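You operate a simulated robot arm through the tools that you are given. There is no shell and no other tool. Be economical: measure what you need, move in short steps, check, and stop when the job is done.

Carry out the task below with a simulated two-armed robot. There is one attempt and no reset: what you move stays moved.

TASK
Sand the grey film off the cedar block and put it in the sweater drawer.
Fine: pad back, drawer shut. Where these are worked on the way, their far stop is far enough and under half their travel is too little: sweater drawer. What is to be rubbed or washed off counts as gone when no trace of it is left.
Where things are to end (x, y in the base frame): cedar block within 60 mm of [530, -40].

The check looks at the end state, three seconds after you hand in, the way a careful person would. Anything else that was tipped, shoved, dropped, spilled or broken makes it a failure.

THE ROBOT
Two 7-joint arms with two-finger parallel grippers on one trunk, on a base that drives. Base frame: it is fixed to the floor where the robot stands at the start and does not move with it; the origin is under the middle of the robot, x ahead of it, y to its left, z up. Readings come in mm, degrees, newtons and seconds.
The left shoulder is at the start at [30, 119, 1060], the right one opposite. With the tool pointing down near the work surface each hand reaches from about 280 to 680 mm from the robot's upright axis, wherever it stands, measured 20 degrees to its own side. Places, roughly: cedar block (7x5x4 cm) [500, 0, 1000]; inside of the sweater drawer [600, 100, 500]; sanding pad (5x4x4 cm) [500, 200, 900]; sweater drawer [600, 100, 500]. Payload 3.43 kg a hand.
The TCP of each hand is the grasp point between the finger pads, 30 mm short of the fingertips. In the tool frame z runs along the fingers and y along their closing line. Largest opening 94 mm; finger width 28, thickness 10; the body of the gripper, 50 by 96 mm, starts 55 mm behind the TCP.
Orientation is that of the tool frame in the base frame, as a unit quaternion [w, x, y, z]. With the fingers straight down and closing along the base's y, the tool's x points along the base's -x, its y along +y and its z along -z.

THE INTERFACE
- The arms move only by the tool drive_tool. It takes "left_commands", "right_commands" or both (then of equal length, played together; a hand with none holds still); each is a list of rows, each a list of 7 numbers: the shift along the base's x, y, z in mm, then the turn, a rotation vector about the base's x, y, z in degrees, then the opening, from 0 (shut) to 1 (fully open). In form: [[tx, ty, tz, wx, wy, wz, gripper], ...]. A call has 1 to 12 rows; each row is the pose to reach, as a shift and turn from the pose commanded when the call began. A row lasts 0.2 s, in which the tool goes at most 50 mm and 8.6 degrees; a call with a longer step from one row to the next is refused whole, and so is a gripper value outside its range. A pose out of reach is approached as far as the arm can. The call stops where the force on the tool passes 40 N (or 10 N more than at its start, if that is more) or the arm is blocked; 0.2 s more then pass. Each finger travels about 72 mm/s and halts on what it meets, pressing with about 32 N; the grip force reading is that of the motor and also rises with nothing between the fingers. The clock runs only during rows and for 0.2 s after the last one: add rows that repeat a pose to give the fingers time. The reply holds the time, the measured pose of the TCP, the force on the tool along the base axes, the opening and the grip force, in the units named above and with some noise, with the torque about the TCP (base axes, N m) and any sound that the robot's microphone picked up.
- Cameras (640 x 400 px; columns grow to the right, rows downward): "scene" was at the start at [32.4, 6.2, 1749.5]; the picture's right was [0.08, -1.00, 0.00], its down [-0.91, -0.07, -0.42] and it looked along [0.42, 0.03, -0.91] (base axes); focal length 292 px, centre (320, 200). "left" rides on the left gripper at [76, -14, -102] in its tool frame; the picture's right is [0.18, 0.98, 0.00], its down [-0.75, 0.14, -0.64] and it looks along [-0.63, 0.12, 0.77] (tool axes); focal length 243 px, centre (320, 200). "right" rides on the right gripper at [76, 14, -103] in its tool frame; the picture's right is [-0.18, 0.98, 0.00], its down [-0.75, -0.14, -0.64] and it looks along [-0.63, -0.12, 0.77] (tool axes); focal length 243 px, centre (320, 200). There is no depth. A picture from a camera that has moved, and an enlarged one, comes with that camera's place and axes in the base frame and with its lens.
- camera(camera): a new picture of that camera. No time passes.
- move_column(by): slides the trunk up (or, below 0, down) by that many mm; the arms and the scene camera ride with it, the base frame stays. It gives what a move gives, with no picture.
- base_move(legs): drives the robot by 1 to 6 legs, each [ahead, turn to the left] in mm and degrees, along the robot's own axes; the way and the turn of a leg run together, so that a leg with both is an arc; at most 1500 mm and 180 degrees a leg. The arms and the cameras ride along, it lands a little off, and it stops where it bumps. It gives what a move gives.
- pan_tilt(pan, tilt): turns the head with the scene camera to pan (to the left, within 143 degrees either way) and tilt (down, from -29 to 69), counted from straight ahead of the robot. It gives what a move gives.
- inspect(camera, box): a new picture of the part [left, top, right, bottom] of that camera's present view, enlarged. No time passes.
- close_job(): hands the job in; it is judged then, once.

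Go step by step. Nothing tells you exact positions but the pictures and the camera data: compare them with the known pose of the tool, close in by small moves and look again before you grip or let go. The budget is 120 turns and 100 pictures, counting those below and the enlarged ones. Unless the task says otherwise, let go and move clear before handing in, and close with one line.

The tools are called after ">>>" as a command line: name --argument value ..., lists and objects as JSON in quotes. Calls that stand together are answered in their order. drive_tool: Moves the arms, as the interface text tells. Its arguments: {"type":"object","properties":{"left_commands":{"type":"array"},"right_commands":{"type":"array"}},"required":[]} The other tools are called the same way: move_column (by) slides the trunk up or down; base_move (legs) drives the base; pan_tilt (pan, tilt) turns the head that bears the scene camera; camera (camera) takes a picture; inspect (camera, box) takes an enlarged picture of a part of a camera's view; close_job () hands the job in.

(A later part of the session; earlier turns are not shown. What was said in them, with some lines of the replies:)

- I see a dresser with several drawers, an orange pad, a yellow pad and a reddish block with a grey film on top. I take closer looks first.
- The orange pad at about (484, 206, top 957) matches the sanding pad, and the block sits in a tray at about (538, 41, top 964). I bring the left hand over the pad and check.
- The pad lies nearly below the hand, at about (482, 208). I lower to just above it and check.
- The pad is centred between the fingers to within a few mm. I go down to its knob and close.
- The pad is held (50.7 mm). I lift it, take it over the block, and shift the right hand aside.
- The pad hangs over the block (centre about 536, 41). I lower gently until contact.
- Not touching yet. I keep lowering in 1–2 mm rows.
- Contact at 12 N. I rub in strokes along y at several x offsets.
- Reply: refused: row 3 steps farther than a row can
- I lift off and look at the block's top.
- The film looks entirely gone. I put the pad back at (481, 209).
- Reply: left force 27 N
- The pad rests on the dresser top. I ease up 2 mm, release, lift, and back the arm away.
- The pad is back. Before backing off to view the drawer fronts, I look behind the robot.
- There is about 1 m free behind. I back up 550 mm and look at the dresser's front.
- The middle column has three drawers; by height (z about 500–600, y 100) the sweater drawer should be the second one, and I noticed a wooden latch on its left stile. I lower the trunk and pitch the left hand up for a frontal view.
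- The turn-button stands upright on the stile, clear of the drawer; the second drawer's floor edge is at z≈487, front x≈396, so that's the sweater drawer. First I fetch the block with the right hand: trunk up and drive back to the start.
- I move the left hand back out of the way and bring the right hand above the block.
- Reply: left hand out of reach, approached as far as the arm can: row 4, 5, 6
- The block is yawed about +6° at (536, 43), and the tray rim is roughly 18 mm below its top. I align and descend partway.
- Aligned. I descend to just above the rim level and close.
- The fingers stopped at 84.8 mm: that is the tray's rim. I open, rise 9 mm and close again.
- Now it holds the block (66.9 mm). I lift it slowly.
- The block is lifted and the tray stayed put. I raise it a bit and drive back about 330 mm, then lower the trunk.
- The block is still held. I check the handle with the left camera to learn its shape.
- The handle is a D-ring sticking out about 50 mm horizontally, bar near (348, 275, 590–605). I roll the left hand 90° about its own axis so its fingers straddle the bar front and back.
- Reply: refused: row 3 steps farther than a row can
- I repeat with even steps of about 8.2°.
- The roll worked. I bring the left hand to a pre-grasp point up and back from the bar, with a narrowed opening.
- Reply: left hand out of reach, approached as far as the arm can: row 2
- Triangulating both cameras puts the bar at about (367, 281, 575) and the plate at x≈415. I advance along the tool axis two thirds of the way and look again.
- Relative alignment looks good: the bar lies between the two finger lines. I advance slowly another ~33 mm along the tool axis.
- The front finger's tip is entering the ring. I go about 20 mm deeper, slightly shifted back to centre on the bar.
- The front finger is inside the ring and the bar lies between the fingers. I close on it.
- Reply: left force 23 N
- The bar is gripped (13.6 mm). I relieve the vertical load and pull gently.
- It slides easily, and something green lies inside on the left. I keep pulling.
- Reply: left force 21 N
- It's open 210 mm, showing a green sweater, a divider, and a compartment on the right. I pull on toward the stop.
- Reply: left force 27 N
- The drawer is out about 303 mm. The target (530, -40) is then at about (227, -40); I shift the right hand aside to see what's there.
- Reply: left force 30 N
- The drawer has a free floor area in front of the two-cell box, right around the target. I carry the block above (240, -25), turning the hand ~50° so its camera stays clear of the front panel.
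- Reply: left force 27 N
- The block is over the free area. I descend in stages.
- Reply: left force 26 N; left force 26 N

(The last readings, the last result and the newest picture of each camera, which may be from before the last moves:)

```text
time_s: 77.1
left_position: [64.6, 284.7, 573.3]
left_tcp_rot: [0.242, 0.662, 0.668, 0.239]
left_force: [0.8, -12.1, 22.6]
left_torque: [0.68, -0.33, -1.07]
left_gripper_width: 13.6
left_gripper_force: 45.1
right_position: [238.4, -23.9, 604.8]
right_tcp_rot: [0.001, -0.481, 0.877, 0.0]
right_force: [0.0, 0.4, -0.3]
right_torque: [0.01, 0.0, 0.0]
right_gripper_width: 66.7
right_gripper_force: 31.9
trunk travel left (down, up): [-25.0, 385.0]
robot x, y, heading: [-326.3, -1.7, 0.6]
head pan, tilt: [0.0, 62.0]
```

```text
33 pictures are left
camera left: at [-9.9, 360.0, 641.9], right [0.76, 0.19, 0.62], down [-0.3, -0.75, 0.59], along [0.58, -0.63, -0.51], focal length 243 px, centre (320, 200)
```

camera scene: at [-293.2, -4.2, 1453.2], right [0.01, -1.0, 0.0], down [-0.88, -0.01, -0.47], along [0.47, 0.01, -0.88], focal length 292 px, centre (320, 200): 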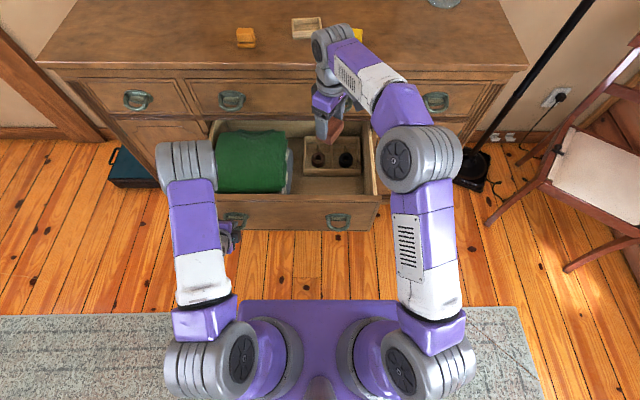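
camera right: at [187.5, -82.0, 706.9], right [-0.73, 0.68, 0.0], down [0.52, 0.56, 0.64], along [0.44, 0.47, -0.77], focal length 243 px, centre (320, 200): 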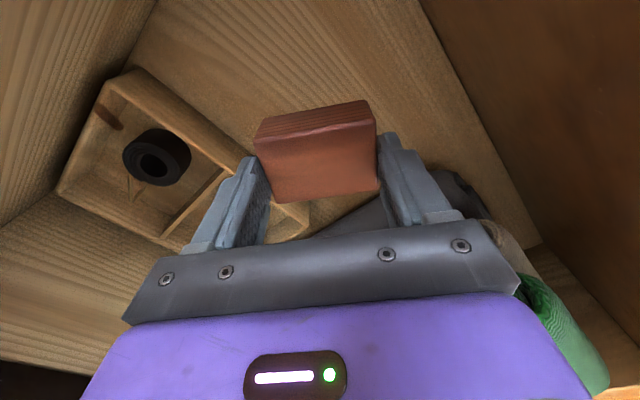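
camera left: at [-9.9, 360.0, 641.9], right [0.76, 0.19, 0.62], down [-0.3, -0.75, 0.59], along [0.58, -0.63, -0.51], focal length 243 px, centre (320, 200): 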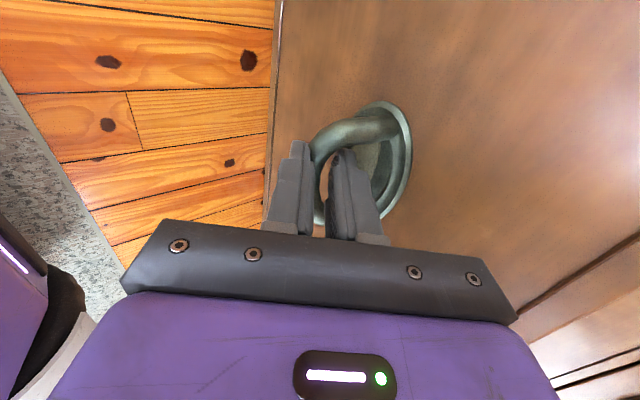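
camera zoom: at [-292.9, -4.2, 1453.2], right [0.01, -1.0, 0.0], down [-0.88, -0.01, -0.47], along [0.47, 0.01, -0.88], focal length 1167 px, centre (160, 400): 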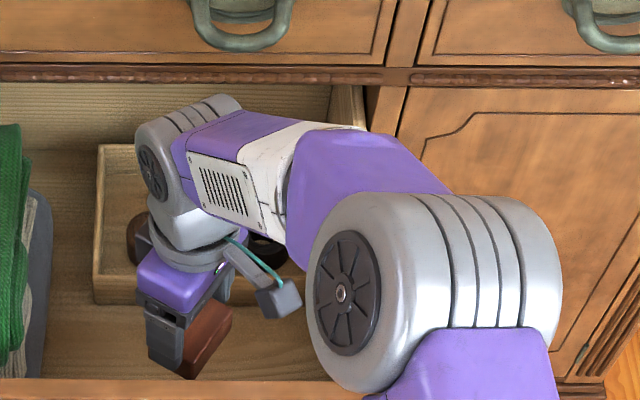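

By link-length estimate the elbow sits at z≈880, well above the drawer. I continue lowering slowly to the floor.

>>> drive_tool --right_commands '[[0, 0, -5, 0, 0, 0, 0.5], [0, 0, -10, 0, 0, 0, 0.5], [0, 0, -15, 0, 0, 0, 0.5], [0, 0, -20, 0, 0, 0, 0.5], [0, 0, -25, 0, 0, 0, 0.5], [0, 0, -30, 0, 0, 0, 0.5], [0, 0, -30, 0, 0, 0, 0.5]]'

>>> camera --camera "right"

```text
time_s: 78.7
left_position: [65.5, 285.2, 572.7]
left_tcp_rot: [0.241, 0.663, 0.668, 0.238]
left_force: [0.9, -12.7, 22.3]
left_torque: [0.67, -0.33, -1.07]
left_gripper_width: 13.6
left_gripper_force: 45.1
right_position: [240.6, -26.0, 573.8]
right_tcp_rot: [0.0, -0.482, 0.876, 0.001]
right_force: [-0.4, 0.8, -1.5]
right_torque: [0.0, 0.02, -0.04]
right_gripper_width: 66.8
right_gripper_force: 32.2
trunk travel left (down, up): [-25.0, 385.0]
robot x, y, heading: [-327.3, -5.7, 0.6]
head pan, tilt: [0.0, 62.0]
```

```text
32 pictures are left
camera right: at [187.6, -82.4, 675.5], right [-0.73, 0.68, 0.0], down [0.52, 0.56, 0.64], along [0.44, 0.47, -0.77], focal length 243 px, centre (320, 200)
```

right: 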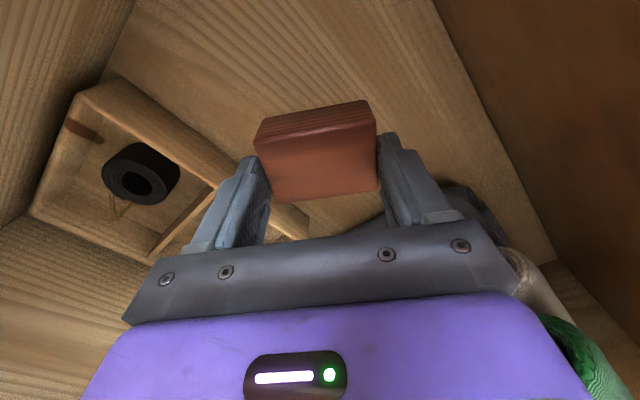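

Still above the floor. The box edge is near x≈295, so I shift 10 mm back and continue down.

>>> drive_tool --right_commands '[[-5, 0, 0, 0, 0, 0, 0.5], [-10, 0, -4, 0, 0, 0, 0.5], [-10, 0, -8, 0, 0, 0, 0.5], [-10, 0, -12, 0, 0, 0, 0.5], [-10, 0, -16, 0, 0, 0, 0.5], [-10, 0, -20, 0, 0, 0, 0.5], [-10, 0, -24, 0, 0, 0, 0.5], [-10, 0, -28, 0, 0, 0, 0.5], [-10, 0, -28, 0, 0, 0, 0.5]]'

>>> camera --camera "right"

```text
time_s: 80.7
left_position: [65.4, 284.4, 572.2]
left_tcp_rot: [0.241, 0.663, 0.668, 0.238]
left_force: [0.6, -12.1, 21.8]
left_torque: [0.73, -0.31, -1.11]
left_gripper_width: 13.8
left_gripper_force: 45.2
right_position: [230.3, -24.0, 546.6]
right_tcp_rot: [0.001, -0.482, 0.876, -0.001]
right_force: [1.0, -0.4, -0.5]
right_torque: [-0.02, -0.01, 0.0]
right_gripper_width: 67.1
right_gripper_force: 31.7
trunk travel left (down, up): [-25.0, 385.0]
robot x, y, heading: [-323.6, -5.4, 0.9]
head pan, tilt: [0.0, 62.0]
```

```text
31 pictures are left
camera right: at [178.3, -81.0, 647.8], right [-0.73, 0.68, 0.0], down [0.52, 0.56, 0.64], along [0.44, 0.47, -0.77], focal length 243 px, centre (320, 200)
```

right: 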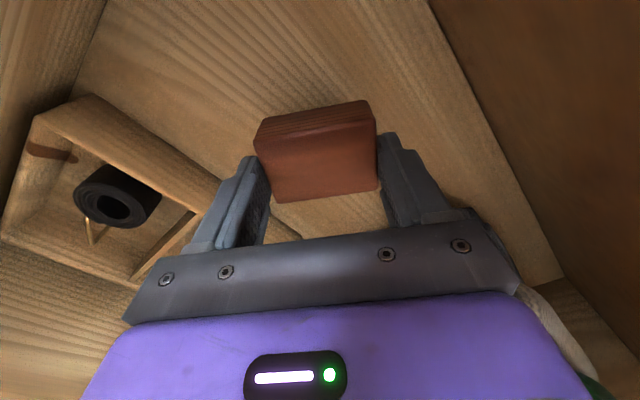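

>>> drive_tool --right_commands '[[-4, 0, -3, 0, 0, 0, 0.5], [-4, 0, -6, 0, 0, 0, 0.5], [-4, 0, -9, 0, 0, 0, 0.5], [-4, 0, -12, 0, 0, 0, 0.5], [-4, 0, -15, 0, 0, 0, 0.5], [-4, 0, -18, 0, 0, 0, 0.5], [-4, 0, -21, 0, 0, 0, 0.5], [-4, 0, -24, 0, 0, 0, 0.5]]'

>>> camera --camera "right"

>>> inspect --camera "scene" --box '[280, 80, 420, 220]'

```text
time_s: 82.5
left_position: [64.7, 284.6, 572.2]
left_tcp_rot: [0.241, 0.663, 0.668, 0.237]
left_force: [1.6, -12.1, 20.8]
left_torque: [0.72, -0.29, -1.08]
left_gripper_width: 13.7
left_gripper_force: 45.4
right_position: [227.7, -24.2, 522.1]
right_tcp_rot: [0.001, -0.482, 0.876, 0.001]
right_force: [0.3, -0.2, -0.2]
right_torque: [-0.03, 0.04, 0.01]
right_gripper_width: 66.7
right_gripper_force: 32.1
trunk travel left (down, up): [-25.0, 385.0]
robot x, y, heading: [-326.6, -1.9, 0.7]
head pan, tilt: [0.0, 62.0]
```

```text
30 pictures are left
camera right: at [174.3, -81.6, 623.5], right [-0.73, 0.68, 0.0], down [0.52, 0.56, 0.64], along [0.44, 0.47, -0.77], focal length 243 px, centre (320, 200)
```

right: 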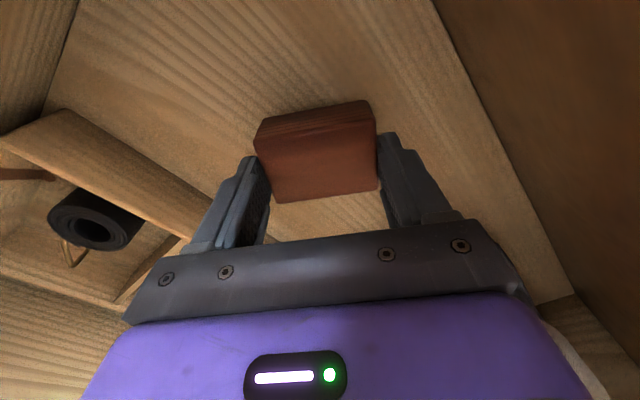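

```text
2.86 times, centred on (350, 150) of scene
camera zoom: at [-292.8, -4.1, 1453.2], right [0.01, -1.0, 0.0], down [-0.88, -0.01, -0.47], along [0.47, 0.01, -0.88], focal length 833 px, centre (234, 343)
```

zoom: 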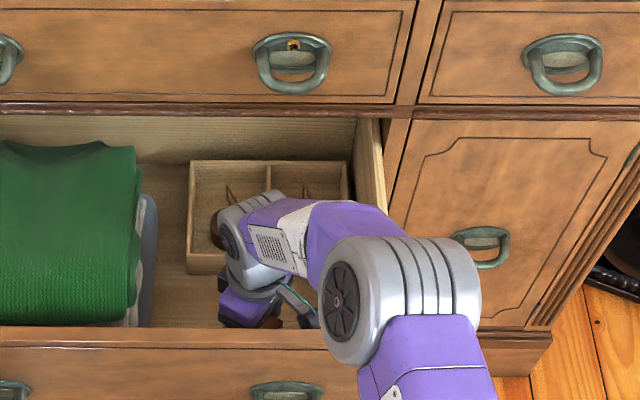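

>>> drive_tool --right_commands '[[0, 0, -3, 0, 0, 0, 0.5], [0, 0, -6, 0, 0, 0, 0.5], [0, 0, -9, 0, 0, 0, 0.5], [0, 0, -12, 0, 0, 0, 0.5], [0, 0, -15, 0, 0, 0, 0.5], [0, 0, -18, 0, 0, 0, 0.5]]'

>>> camera --camera "right"

```text
time_s: 83.9
left_position: [64.4, 284.2, 571.7]
left_tcp_rot: [0.241, 0.664, 0.667, 0.237]
left_force: [1.0, -12.2, 20.6]
left_torque: [0.66, -0.27, -1.11]
left_gripper_width: 13.7
left_gripper_force: 44.8
right_position: [226.4, -25.0, 504.7]
right_tcp_rot: [0.001, -0.482, 0.876, 0.0]
right_force: [-0.5, 0.6, -0.2]
right_torque: [0.0, 0.03, 0.03]
right_gripper_width: 67.3
right_gripper_force: 31.5
trunk travel left (down, up): [-25.0, 385.0]
robot x, y, heading: [-330.3, -4.2, 0.7]
head pan, tilt: [0.0, 62.0]
```

```text
28 pictures are left
camera right: at [173.6, -82.4, 606.0], right [-0.73, 0.68, 0.0], down [0.52, 0.56, 0.64], along [0.44, 0.47, -0.77], focal length 243 px, centre (320, 200)
```

right: 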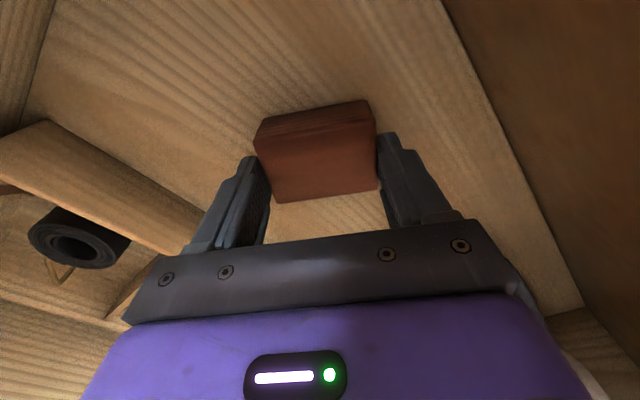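

>>> drive_tool --right_commands '[[0, 0, -3, 0, 0, 0, 0.5], [0, 0, -6, 0, 0, 0, 0.5], [0, 0, -9, 0, 0, 0, 0.5], [0, 0, -12, 0, 0, 0, 0.5], [0, 0, -15, 0, 0, 0, 0.5], [0, 0, -18, 0, 0, 0, 0.5], [0, 0, -21, 0, 0, 0, 0.5]]'

>>> camera --camera "right"

```text
time_s: 85.3
left_position: [65.3, 285.8, 571.5]
left_tcp_rot: [0.241, 0.663, 0.667, 0.238]
left_force: [-1.8, -0.6, 10.0]
left_torque: [0.84, -0.01, -0.35]
left_gripper_width: 13.6
left_gripper_force: 44.7
right_position: [230.4, -22.5, 489.4]
right_tcp_rot: [0.003, -0.482, 0.876, 0.0]
right_force: [-0.5, -0.3, 7.8]
right_torque: [-0.09, 0.0, -0.02]
right_gripper_width: 66.8
right_gripper_force: 31.8
trunk travel left (down, up): [-25.0, 385.0]
robot x, y, heading: [-326.5, -4.2, 0.5]
head pan, tilt: [0.0, 62.0]
stopped in row 6 (right hand): the force on the tool passed its limit at 45 N (the readings are from after the stop); the commanded pose is now the measured one
```

```text
27 pictures are left
camera right: at [176.2, -80.7, 591.0], right [-0.73, 0.68, 0.0], down [0.52, 0.56, 0.65], along [0.44, 0.47, -0.76], focal length 243 px, centre (320, 200)
```

right: 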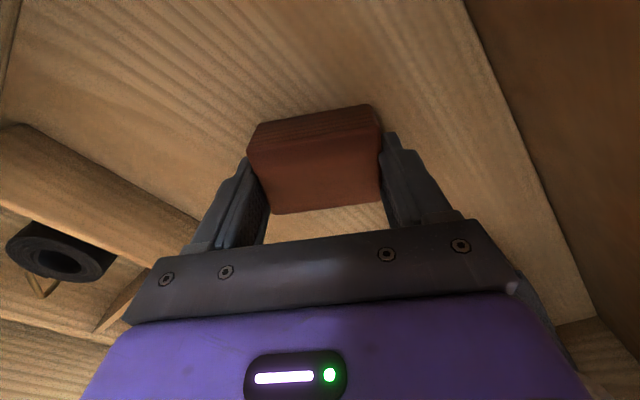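

The block touches the drawer floor. I open partway, then lift straight up.

>>> drive_tool --right_commands '[[0, 0, 1, 0, 0, 0, 0.75], [0, 0, 1, 0, 0, 0, 0.86], [0, 0, 1, 0, 0, 0, 0.86], [0, 0, 15, 0, 0, 0, 0.86], [0, 0, 45, 0, 0, 0, 0.86], [0, 0, 85, 0, 0, 0, 0.86], [0, 0, 125, 0, 0, 0, 0.86]]'

>>> camera --camera "right"

```text
time_s: 86.9
left_position: [64.9, 285.0, 572.7]
left_tcp_rot: [0.241, 0.663, 0.668, 0.238]
left_force: [-1.0, 0.0, 20.3]
left_torque: [0.53, -0.31, -1.07]
left_gripper_width: 13.9
left_gripper_force: 45.1
right_position: [230.5, -22.6, 611.1]
right_tcp_rot: [0.001, -0.482, 0.876, 0.0]
right_force: [0.5, 0.5, 0.5]
right_torque: [0.04, 0.01, -0.03]
right_gripper_width: 80.7
right_gripper_force: 0.0
trunk travel left (down, up): [-25.0, 385.0]
robot x, y, heading: [-325.2, -6.9, 0.7]
head pan, tilt: [0.0, 62.0]
```

```text
26 pictures are left
camera right: at [176.6, -80.7, 713.6], right [-0.73, 0.68, 0.0], down [0.52, 0.56, 0.64], along [0.44, 0.47, -0.76], focal length 243 px, centre (320, 200)
```

right: 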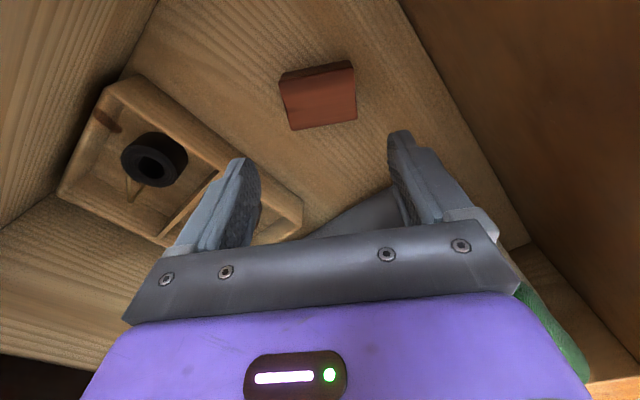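

The block lies flat on the drawer floor at about (230, -25), i.e. (533, -25) when shut. I raise the right hand clear and aside.

>>> drive_tool --right_commands '[[0, 0, 40, 0, 0, 0, 0.86], [0, 0, 85, 0, 0, 0, 0.86], [0, 0, 130, 0, 0, 0, 0.86], [0, 0, 175, 0, 0, 0, 0.86], [0, 0, 220, 0, 0, 0, 0.86], [0, 0, 265, 0, 0, 0, 0.86], [-25, -30, 285, 0, 0, -6, 0.86], [-50, -60, 285, 0, 0, -12, 0.86], [-75, -90, 285, 0, 0, -18, 0.86], [-100, -120, 285, 0, 0, -24, 0.86], [-125, -150, 285, 0, 0, -30, 0.86], [-150, -180, 285, 0, 0, -36, 0.86]]'

>>> drive_tool --left_commands '[[12, 0, 0, 0, 0, 0, 0.05], [24, 0, 0, 0, 0, 0, 0.05], [36, 0, 0, 0, 0, 0, 0.05], [48, 0, 0, 0, 0, 0, 0.05], [60, 0, 0, 0, 0, 0, 0.05], [72, 0, 0, 0, 0, 0, 0.05], [84, 0, 0, 0, 0, 0, 0.05], [96, 0, 0, 0, 0, 0, 0.05], [108, 0, 0, 0, 0, 0, 0.05], [120, 0, 0, 0, 0, 0, 0.05], [132, 0, 0, 0, 0, 0, 0.05], [144, 0, 0, 0, 0, 0, 0.05]]'

>>> camera --camera "scene"

```text
time_s: 89.5
left_position: [63.9, 283.7, 572.8]
left_tcp_rot: [0.242, 0.663, 0.667, 0.238]
left_force: [0.4, -0.2, 23.9]
left_torque: [1.01, -0.52, -0.75]
left_gripper_width: 13.7
left_gripper_force: 45.1
right_position: [79.2, -207.2, 896.4]
right_tcp_rot: [0.002, -0.187, 0.982, 0.0]
right_force: [0.8, -0.3, -0.2]
right_torque: [-0.01, -0.01, -0.01]
right_gripper_width: 80.5
right_gripper_force: 0.1
trunk travel left (down, up): [-25.0, 385.0]
robot x, y, heading: [-330.1, -3.8, 0.5]
head pan, tilt: [0.0, 62.0]
```

```text
time_s: 92.1
left_position: [209.7, 283.4, 571.7]
left_tcp_rot: [0.241, 0.663, 0.668, 0.239]
left_force: [1.7, 10.4, 16.6]
left_torque: [0.65, -0.2, -1.1]
left_gripper_width: 13.8
left_gripper_force: 44.1
right_position: [80.0, -205.2, 896.9]
right_tcp_rot: [0.002, -0.187, 0.982, 0.001]
right_force: [-0.7, 0.0, 0.3]
right_torque: [-0.01, -0.03, 0.0]
right_gripper_width: 80.4
right_gripper_force: 0.1
trunk travel left (down, up): [-25.0, 385.0]
robot x, y, heading: [-327.7, -3.0, 0.6]
head pan, tilt: [0.0, 62.0]
```

```text
25 pictures are left
camera scene: at [-292.8, -2.1, 1453.1], right [0.01, -1.0, 0.0], down [-0.88, -0.01, -0.47], along [0.47, 0.01, -0.88], focal length 292 px, centre (320, 200)
```

scene: 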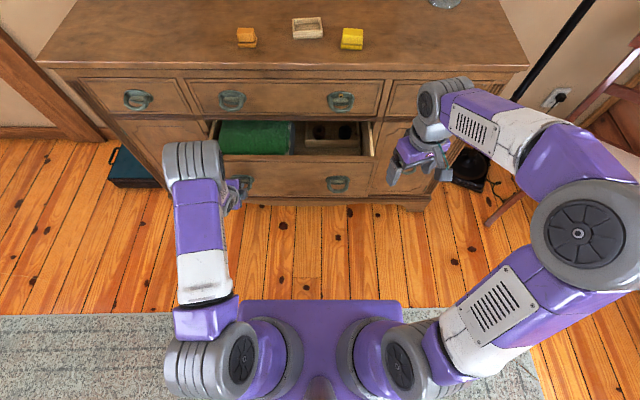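

The drawer is half closed; I push on.

>>> drive_tool --left_commands '[[14, 0, 0, 0, 0, 0, 0.05], [28, 0, 0, 0, 0, 0, 0.05], [42, 0, 0, 0, 0, 0, 0.05], [56, 0, 0, 0, 0, 0, 0.05], [70, 0, 0, 0, 0, 0, 0.05], [84, 0, 0, 0, 0, 0, 0.05], [98, 0, 0, 0, 0, 0, 0.05], [112, 0, 0, 0, 0, 0, 0.05], [126, 0, 0, 0, 0, 0, 0.05], [138, 0, 0, 0, 0, 0, 0.05], [147, 0, 0, 0, 0, 0, 0.05]]'

>>> drive_tool --left_commands '[[3, 0, 0, 0, 0, 0, 0.05], [6, 0, 0, 0, 0, 0, 0.05], [9, 0, 0, 0, 0, 0, 0.05], [12, 0, 0, 0, 0, 0, 0.05], [15, 0, 0, 0, 0, 0, 0.05]]'

>>> inspect --camera "scene" --box '[180, 70, 400, 220]'

```text
time_s: 94.5
left_position: [356.3, 284.8, 572.0]
left_tcp_rot: [0.242, 0.663, 0.667, 0.236]
left_force: [-0.6, 6.8, 9.2]
left_torque: [0.7, -0.15, -1.09]
left_gripper_width: 13.7
left_gripper_force: 44.7
right_position: [79.7, -204.9, 896.8]
right_tcp_rot: [0.002, -0.187, 0.982, 0.001]
right_force: [0.9, -0.2, -0.1]
right_torque: [0.03, 0.0, 0.0]
right_gripper_width: 80.6
right_gripper_force: 0.0
trunk travel left (down, up): [-25.0, 385.0]
robot x, y, heading: [-334.1, -1.7, 0.4]
head pan, tilt: [0.0, 62.0]
```

```text
time_s: 95.7
left_position: [370.4, 284.0, 572.5]
left_tcp_rot: [0.241, 0.663, 0.668, 0.238]
left_force: [-3.2, 5.8, 16.2]
left_torque: [0.54, -0.19, -1.19]
left_gripper_width: 13.7
left_gripper_force: 44.8
right_position: [78.7, -205.9, 896.9]
right_tcp_rot: [0.002, -0.188, 0.982, 0.001]
right_force: [-0.3, 0.7, 0.6]
right_torque: [-0.03, 0.01, 0.05]
right_gripper_width: 80.7
right_gripper_force: 0.0
trunk travel left (down, up): [-25.0, 385.0]
robot x, y, heading: [-329.6, -3.4, 0.7]
head pan, tilt: [0.0, 62.0]
```

```text
2.67 times, centred on (290, 145) of scene
camera zoom: at [-293.6, -2.3, 1453.2], right [0.01, -1.0, 0.0], down [-0.88, -0.01, -0.47], along [0.47, 0.01, -0.88], focal length 778 px, centre (400, 347)
```

zoom: 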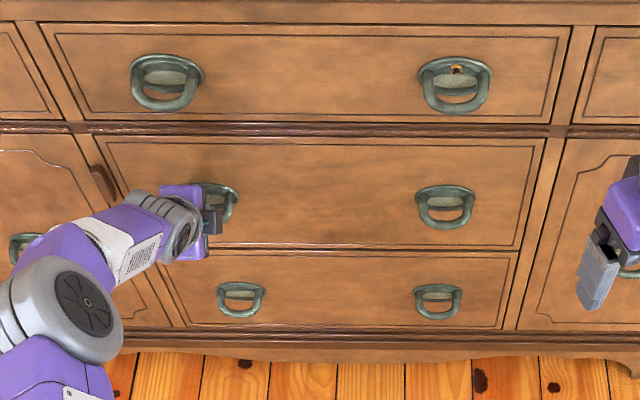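

It looks shut; I push a few mm more to feel the stop.

>>> drive_tool --left_commands '[[2, 0, 0, 0, 0, 0, 0.05], [4, 0, 0, 0, 0, 0, 0.05], [6, 0, 0, 0, 0, 0, 0.05], [8, 0, 0, 0, 0, 0, 0.05]]'

```text
time_s: 96.4
left_position: [371.4, 284.4, 572.3]
left_tcp_rot: [0.238, 0.665, 0.668, 0.236]
left_force: [-22.9, -3.0, 18.8]
left_torque: [0.11, 0.3, -0.94]
left_gripper_width: 13.7
left_gripper_force: 44.8
right_position: [75.4, -206.4, 897.3]
right_tcp_rot: [0.002, -0.188, 0.982, 0.0]
right_force: [-0.9, 0.8, -0.6]
right_torque: [0.0, 0.01, 0.04]
right_gripper_width: 80.8
right_gripper_force: 0.0
trunk travel left (down, up): [-25.0, 385.0]
robot x, y, heading: [-328.3, -6.7, 1.0]
head pan, tilt: [0.0, 62.0]
stopped in row 3 (left hand): the force on the tool passed its limit at 42 N (the readings are from after the stop); the commanded pose is now the measured one
```

That is the closed stop. I open the fingers modestly and withdraw along the tool axis.

>>> drive_tool --left_commands '[[0, 0, 0, 0, 0, 0, 0.2], [0, 0, 0, 0, 0, 0, 0.35], [0, 0, 0, 0, 0, 0, 0.35]]'

>>> camera --camera "left"

```text
time_s: 97.2
left_position: [373.6, 284.7, 569.1]
left_tcp_rot: [0.239, 0.663, 0.67, 0.234]
left_force: [0.1, 0.2, -0.9]
left_torque: [0.02, 0.02, -0.03]
left_gripper_width: 33.2
left_gripper_force: 0.2
right_position: [79.9, -205.6, 897.6]
right_tcp_rot: [0.003, -0.187, 0.982, 0.0]
right_force: [0.3, 0.5, 0.4]
right_torque: [0.02, 0.02, 0.0]
right_gripper_width: 81.1
right_gripper_force: 0.1
trunk travel left (down, up): [-25.0, 385.0]
robot x, y, heading: [-328.5, -3.5, 1.1]
head pan, tilt: [0.0, 62.0]
```

```text
23 pictures are left
camera left: at [299.5, 360.6, 638.8], right [0.76, 0.19, 0.62], down [-0.29, -0.75, 0.59], along [0.58, -0.63, -0.52], focal length 243 px, centre (320, 200)
```

left: 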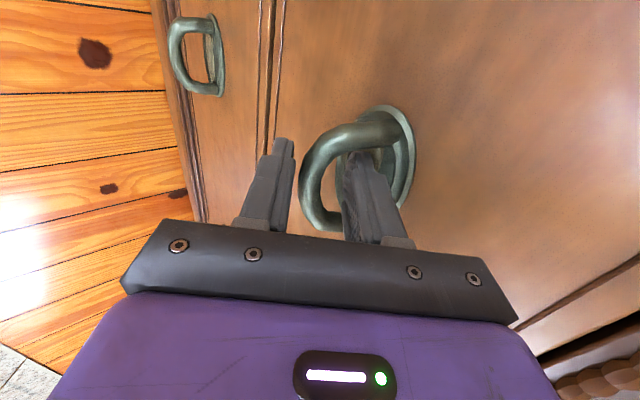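

>>> drive_tool --left_commands '[[-5, 0, 8, 0, 0, 0, 0.35], [-11, 0, 15, 0, 0, 0, 0.35], [-17, 0, 23, 0, 0, 0, 0.35], [-24, 0, 31, 0, 0, 0, 0.35], [-38, 0, 48, 0, 0, 0, 0.35], [-60, 0, 75, 0, 0, 0, 0.35], [-85, 0, 105, 0, 0, 0, 0.35], [-110, 0, 130, 0, 0, 0, 0.35]]'

>>> camera --camera "left"

>>> inspect --camera "scene" --box '[180, 10, 400, 220]'

```text
time_s: 99.0
left_position: [261.7, 285.2, 698.6]
left_tcp_rot: [0.239, 0.664, 0.669, 0.234]
left_force: [0.0, -0.3, -0.4]
left_torque: [0.01, 0.0, 0.01]
left_gripper_width: 32.9
left_gripper_force: 0.1
right_position: [78.9, -206.0, 896.1]
right_tcp_rot: [0.002, -0.188, 0.982, 0.0]
right_force: [-0.4, -0.2, -1.1]
right_torque: [0.0, 0.01, 0.03]
right_gripper_width: 80.8
right_gripper_force: 0.0
trunk travel left (down, up): [-25.0, 385.0]
robot x, y, heading: [-331.2, -1.1, 0.8]
head pan, tilt: [0.0, 62.0]
```

```text
22 pictures are left
camera left: at [188.4, 361.7, 768.1], right [0.76, 0.19, 0.62], down [-0.29, -0.75, 0.59], along [0.58, -0.63, -0.52], focal length 243 px, centre (320, 200)
```

left: 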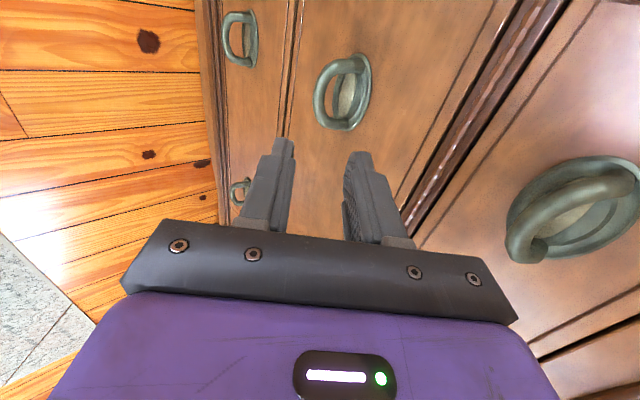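

```text
1.90 times, centred on (290, 115) of scene
camera zoom: at [-292.4, -2.2, 1453.1], right [0.01, -1.0, 0.0], down [-0.88, -0.01, -0.47], along [0.47, 0.01, -0.88], focal length 556 px, centre (377, 362)
```

zoom: 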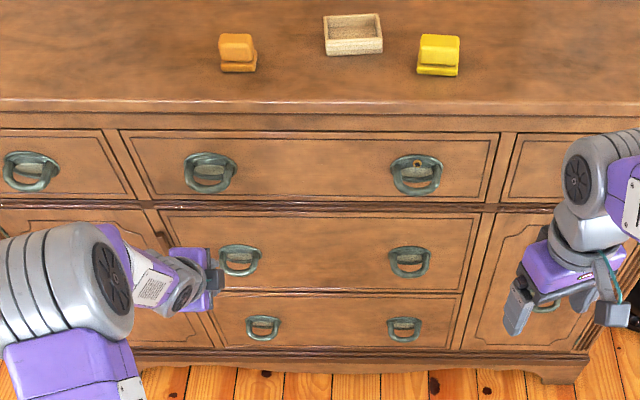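

The drawer is flush shut, the pad is back in place, the tray and yellow pad are untouched, and both hands are clear. I hand in.

>>> close_job

```text
The job is handed in.
```

The cedar block is sanded clean and in the shut sweater drawer at about (533, -25), about 15 mm from the target. I estimated that position just before closing. The sanding pad is back in its place.
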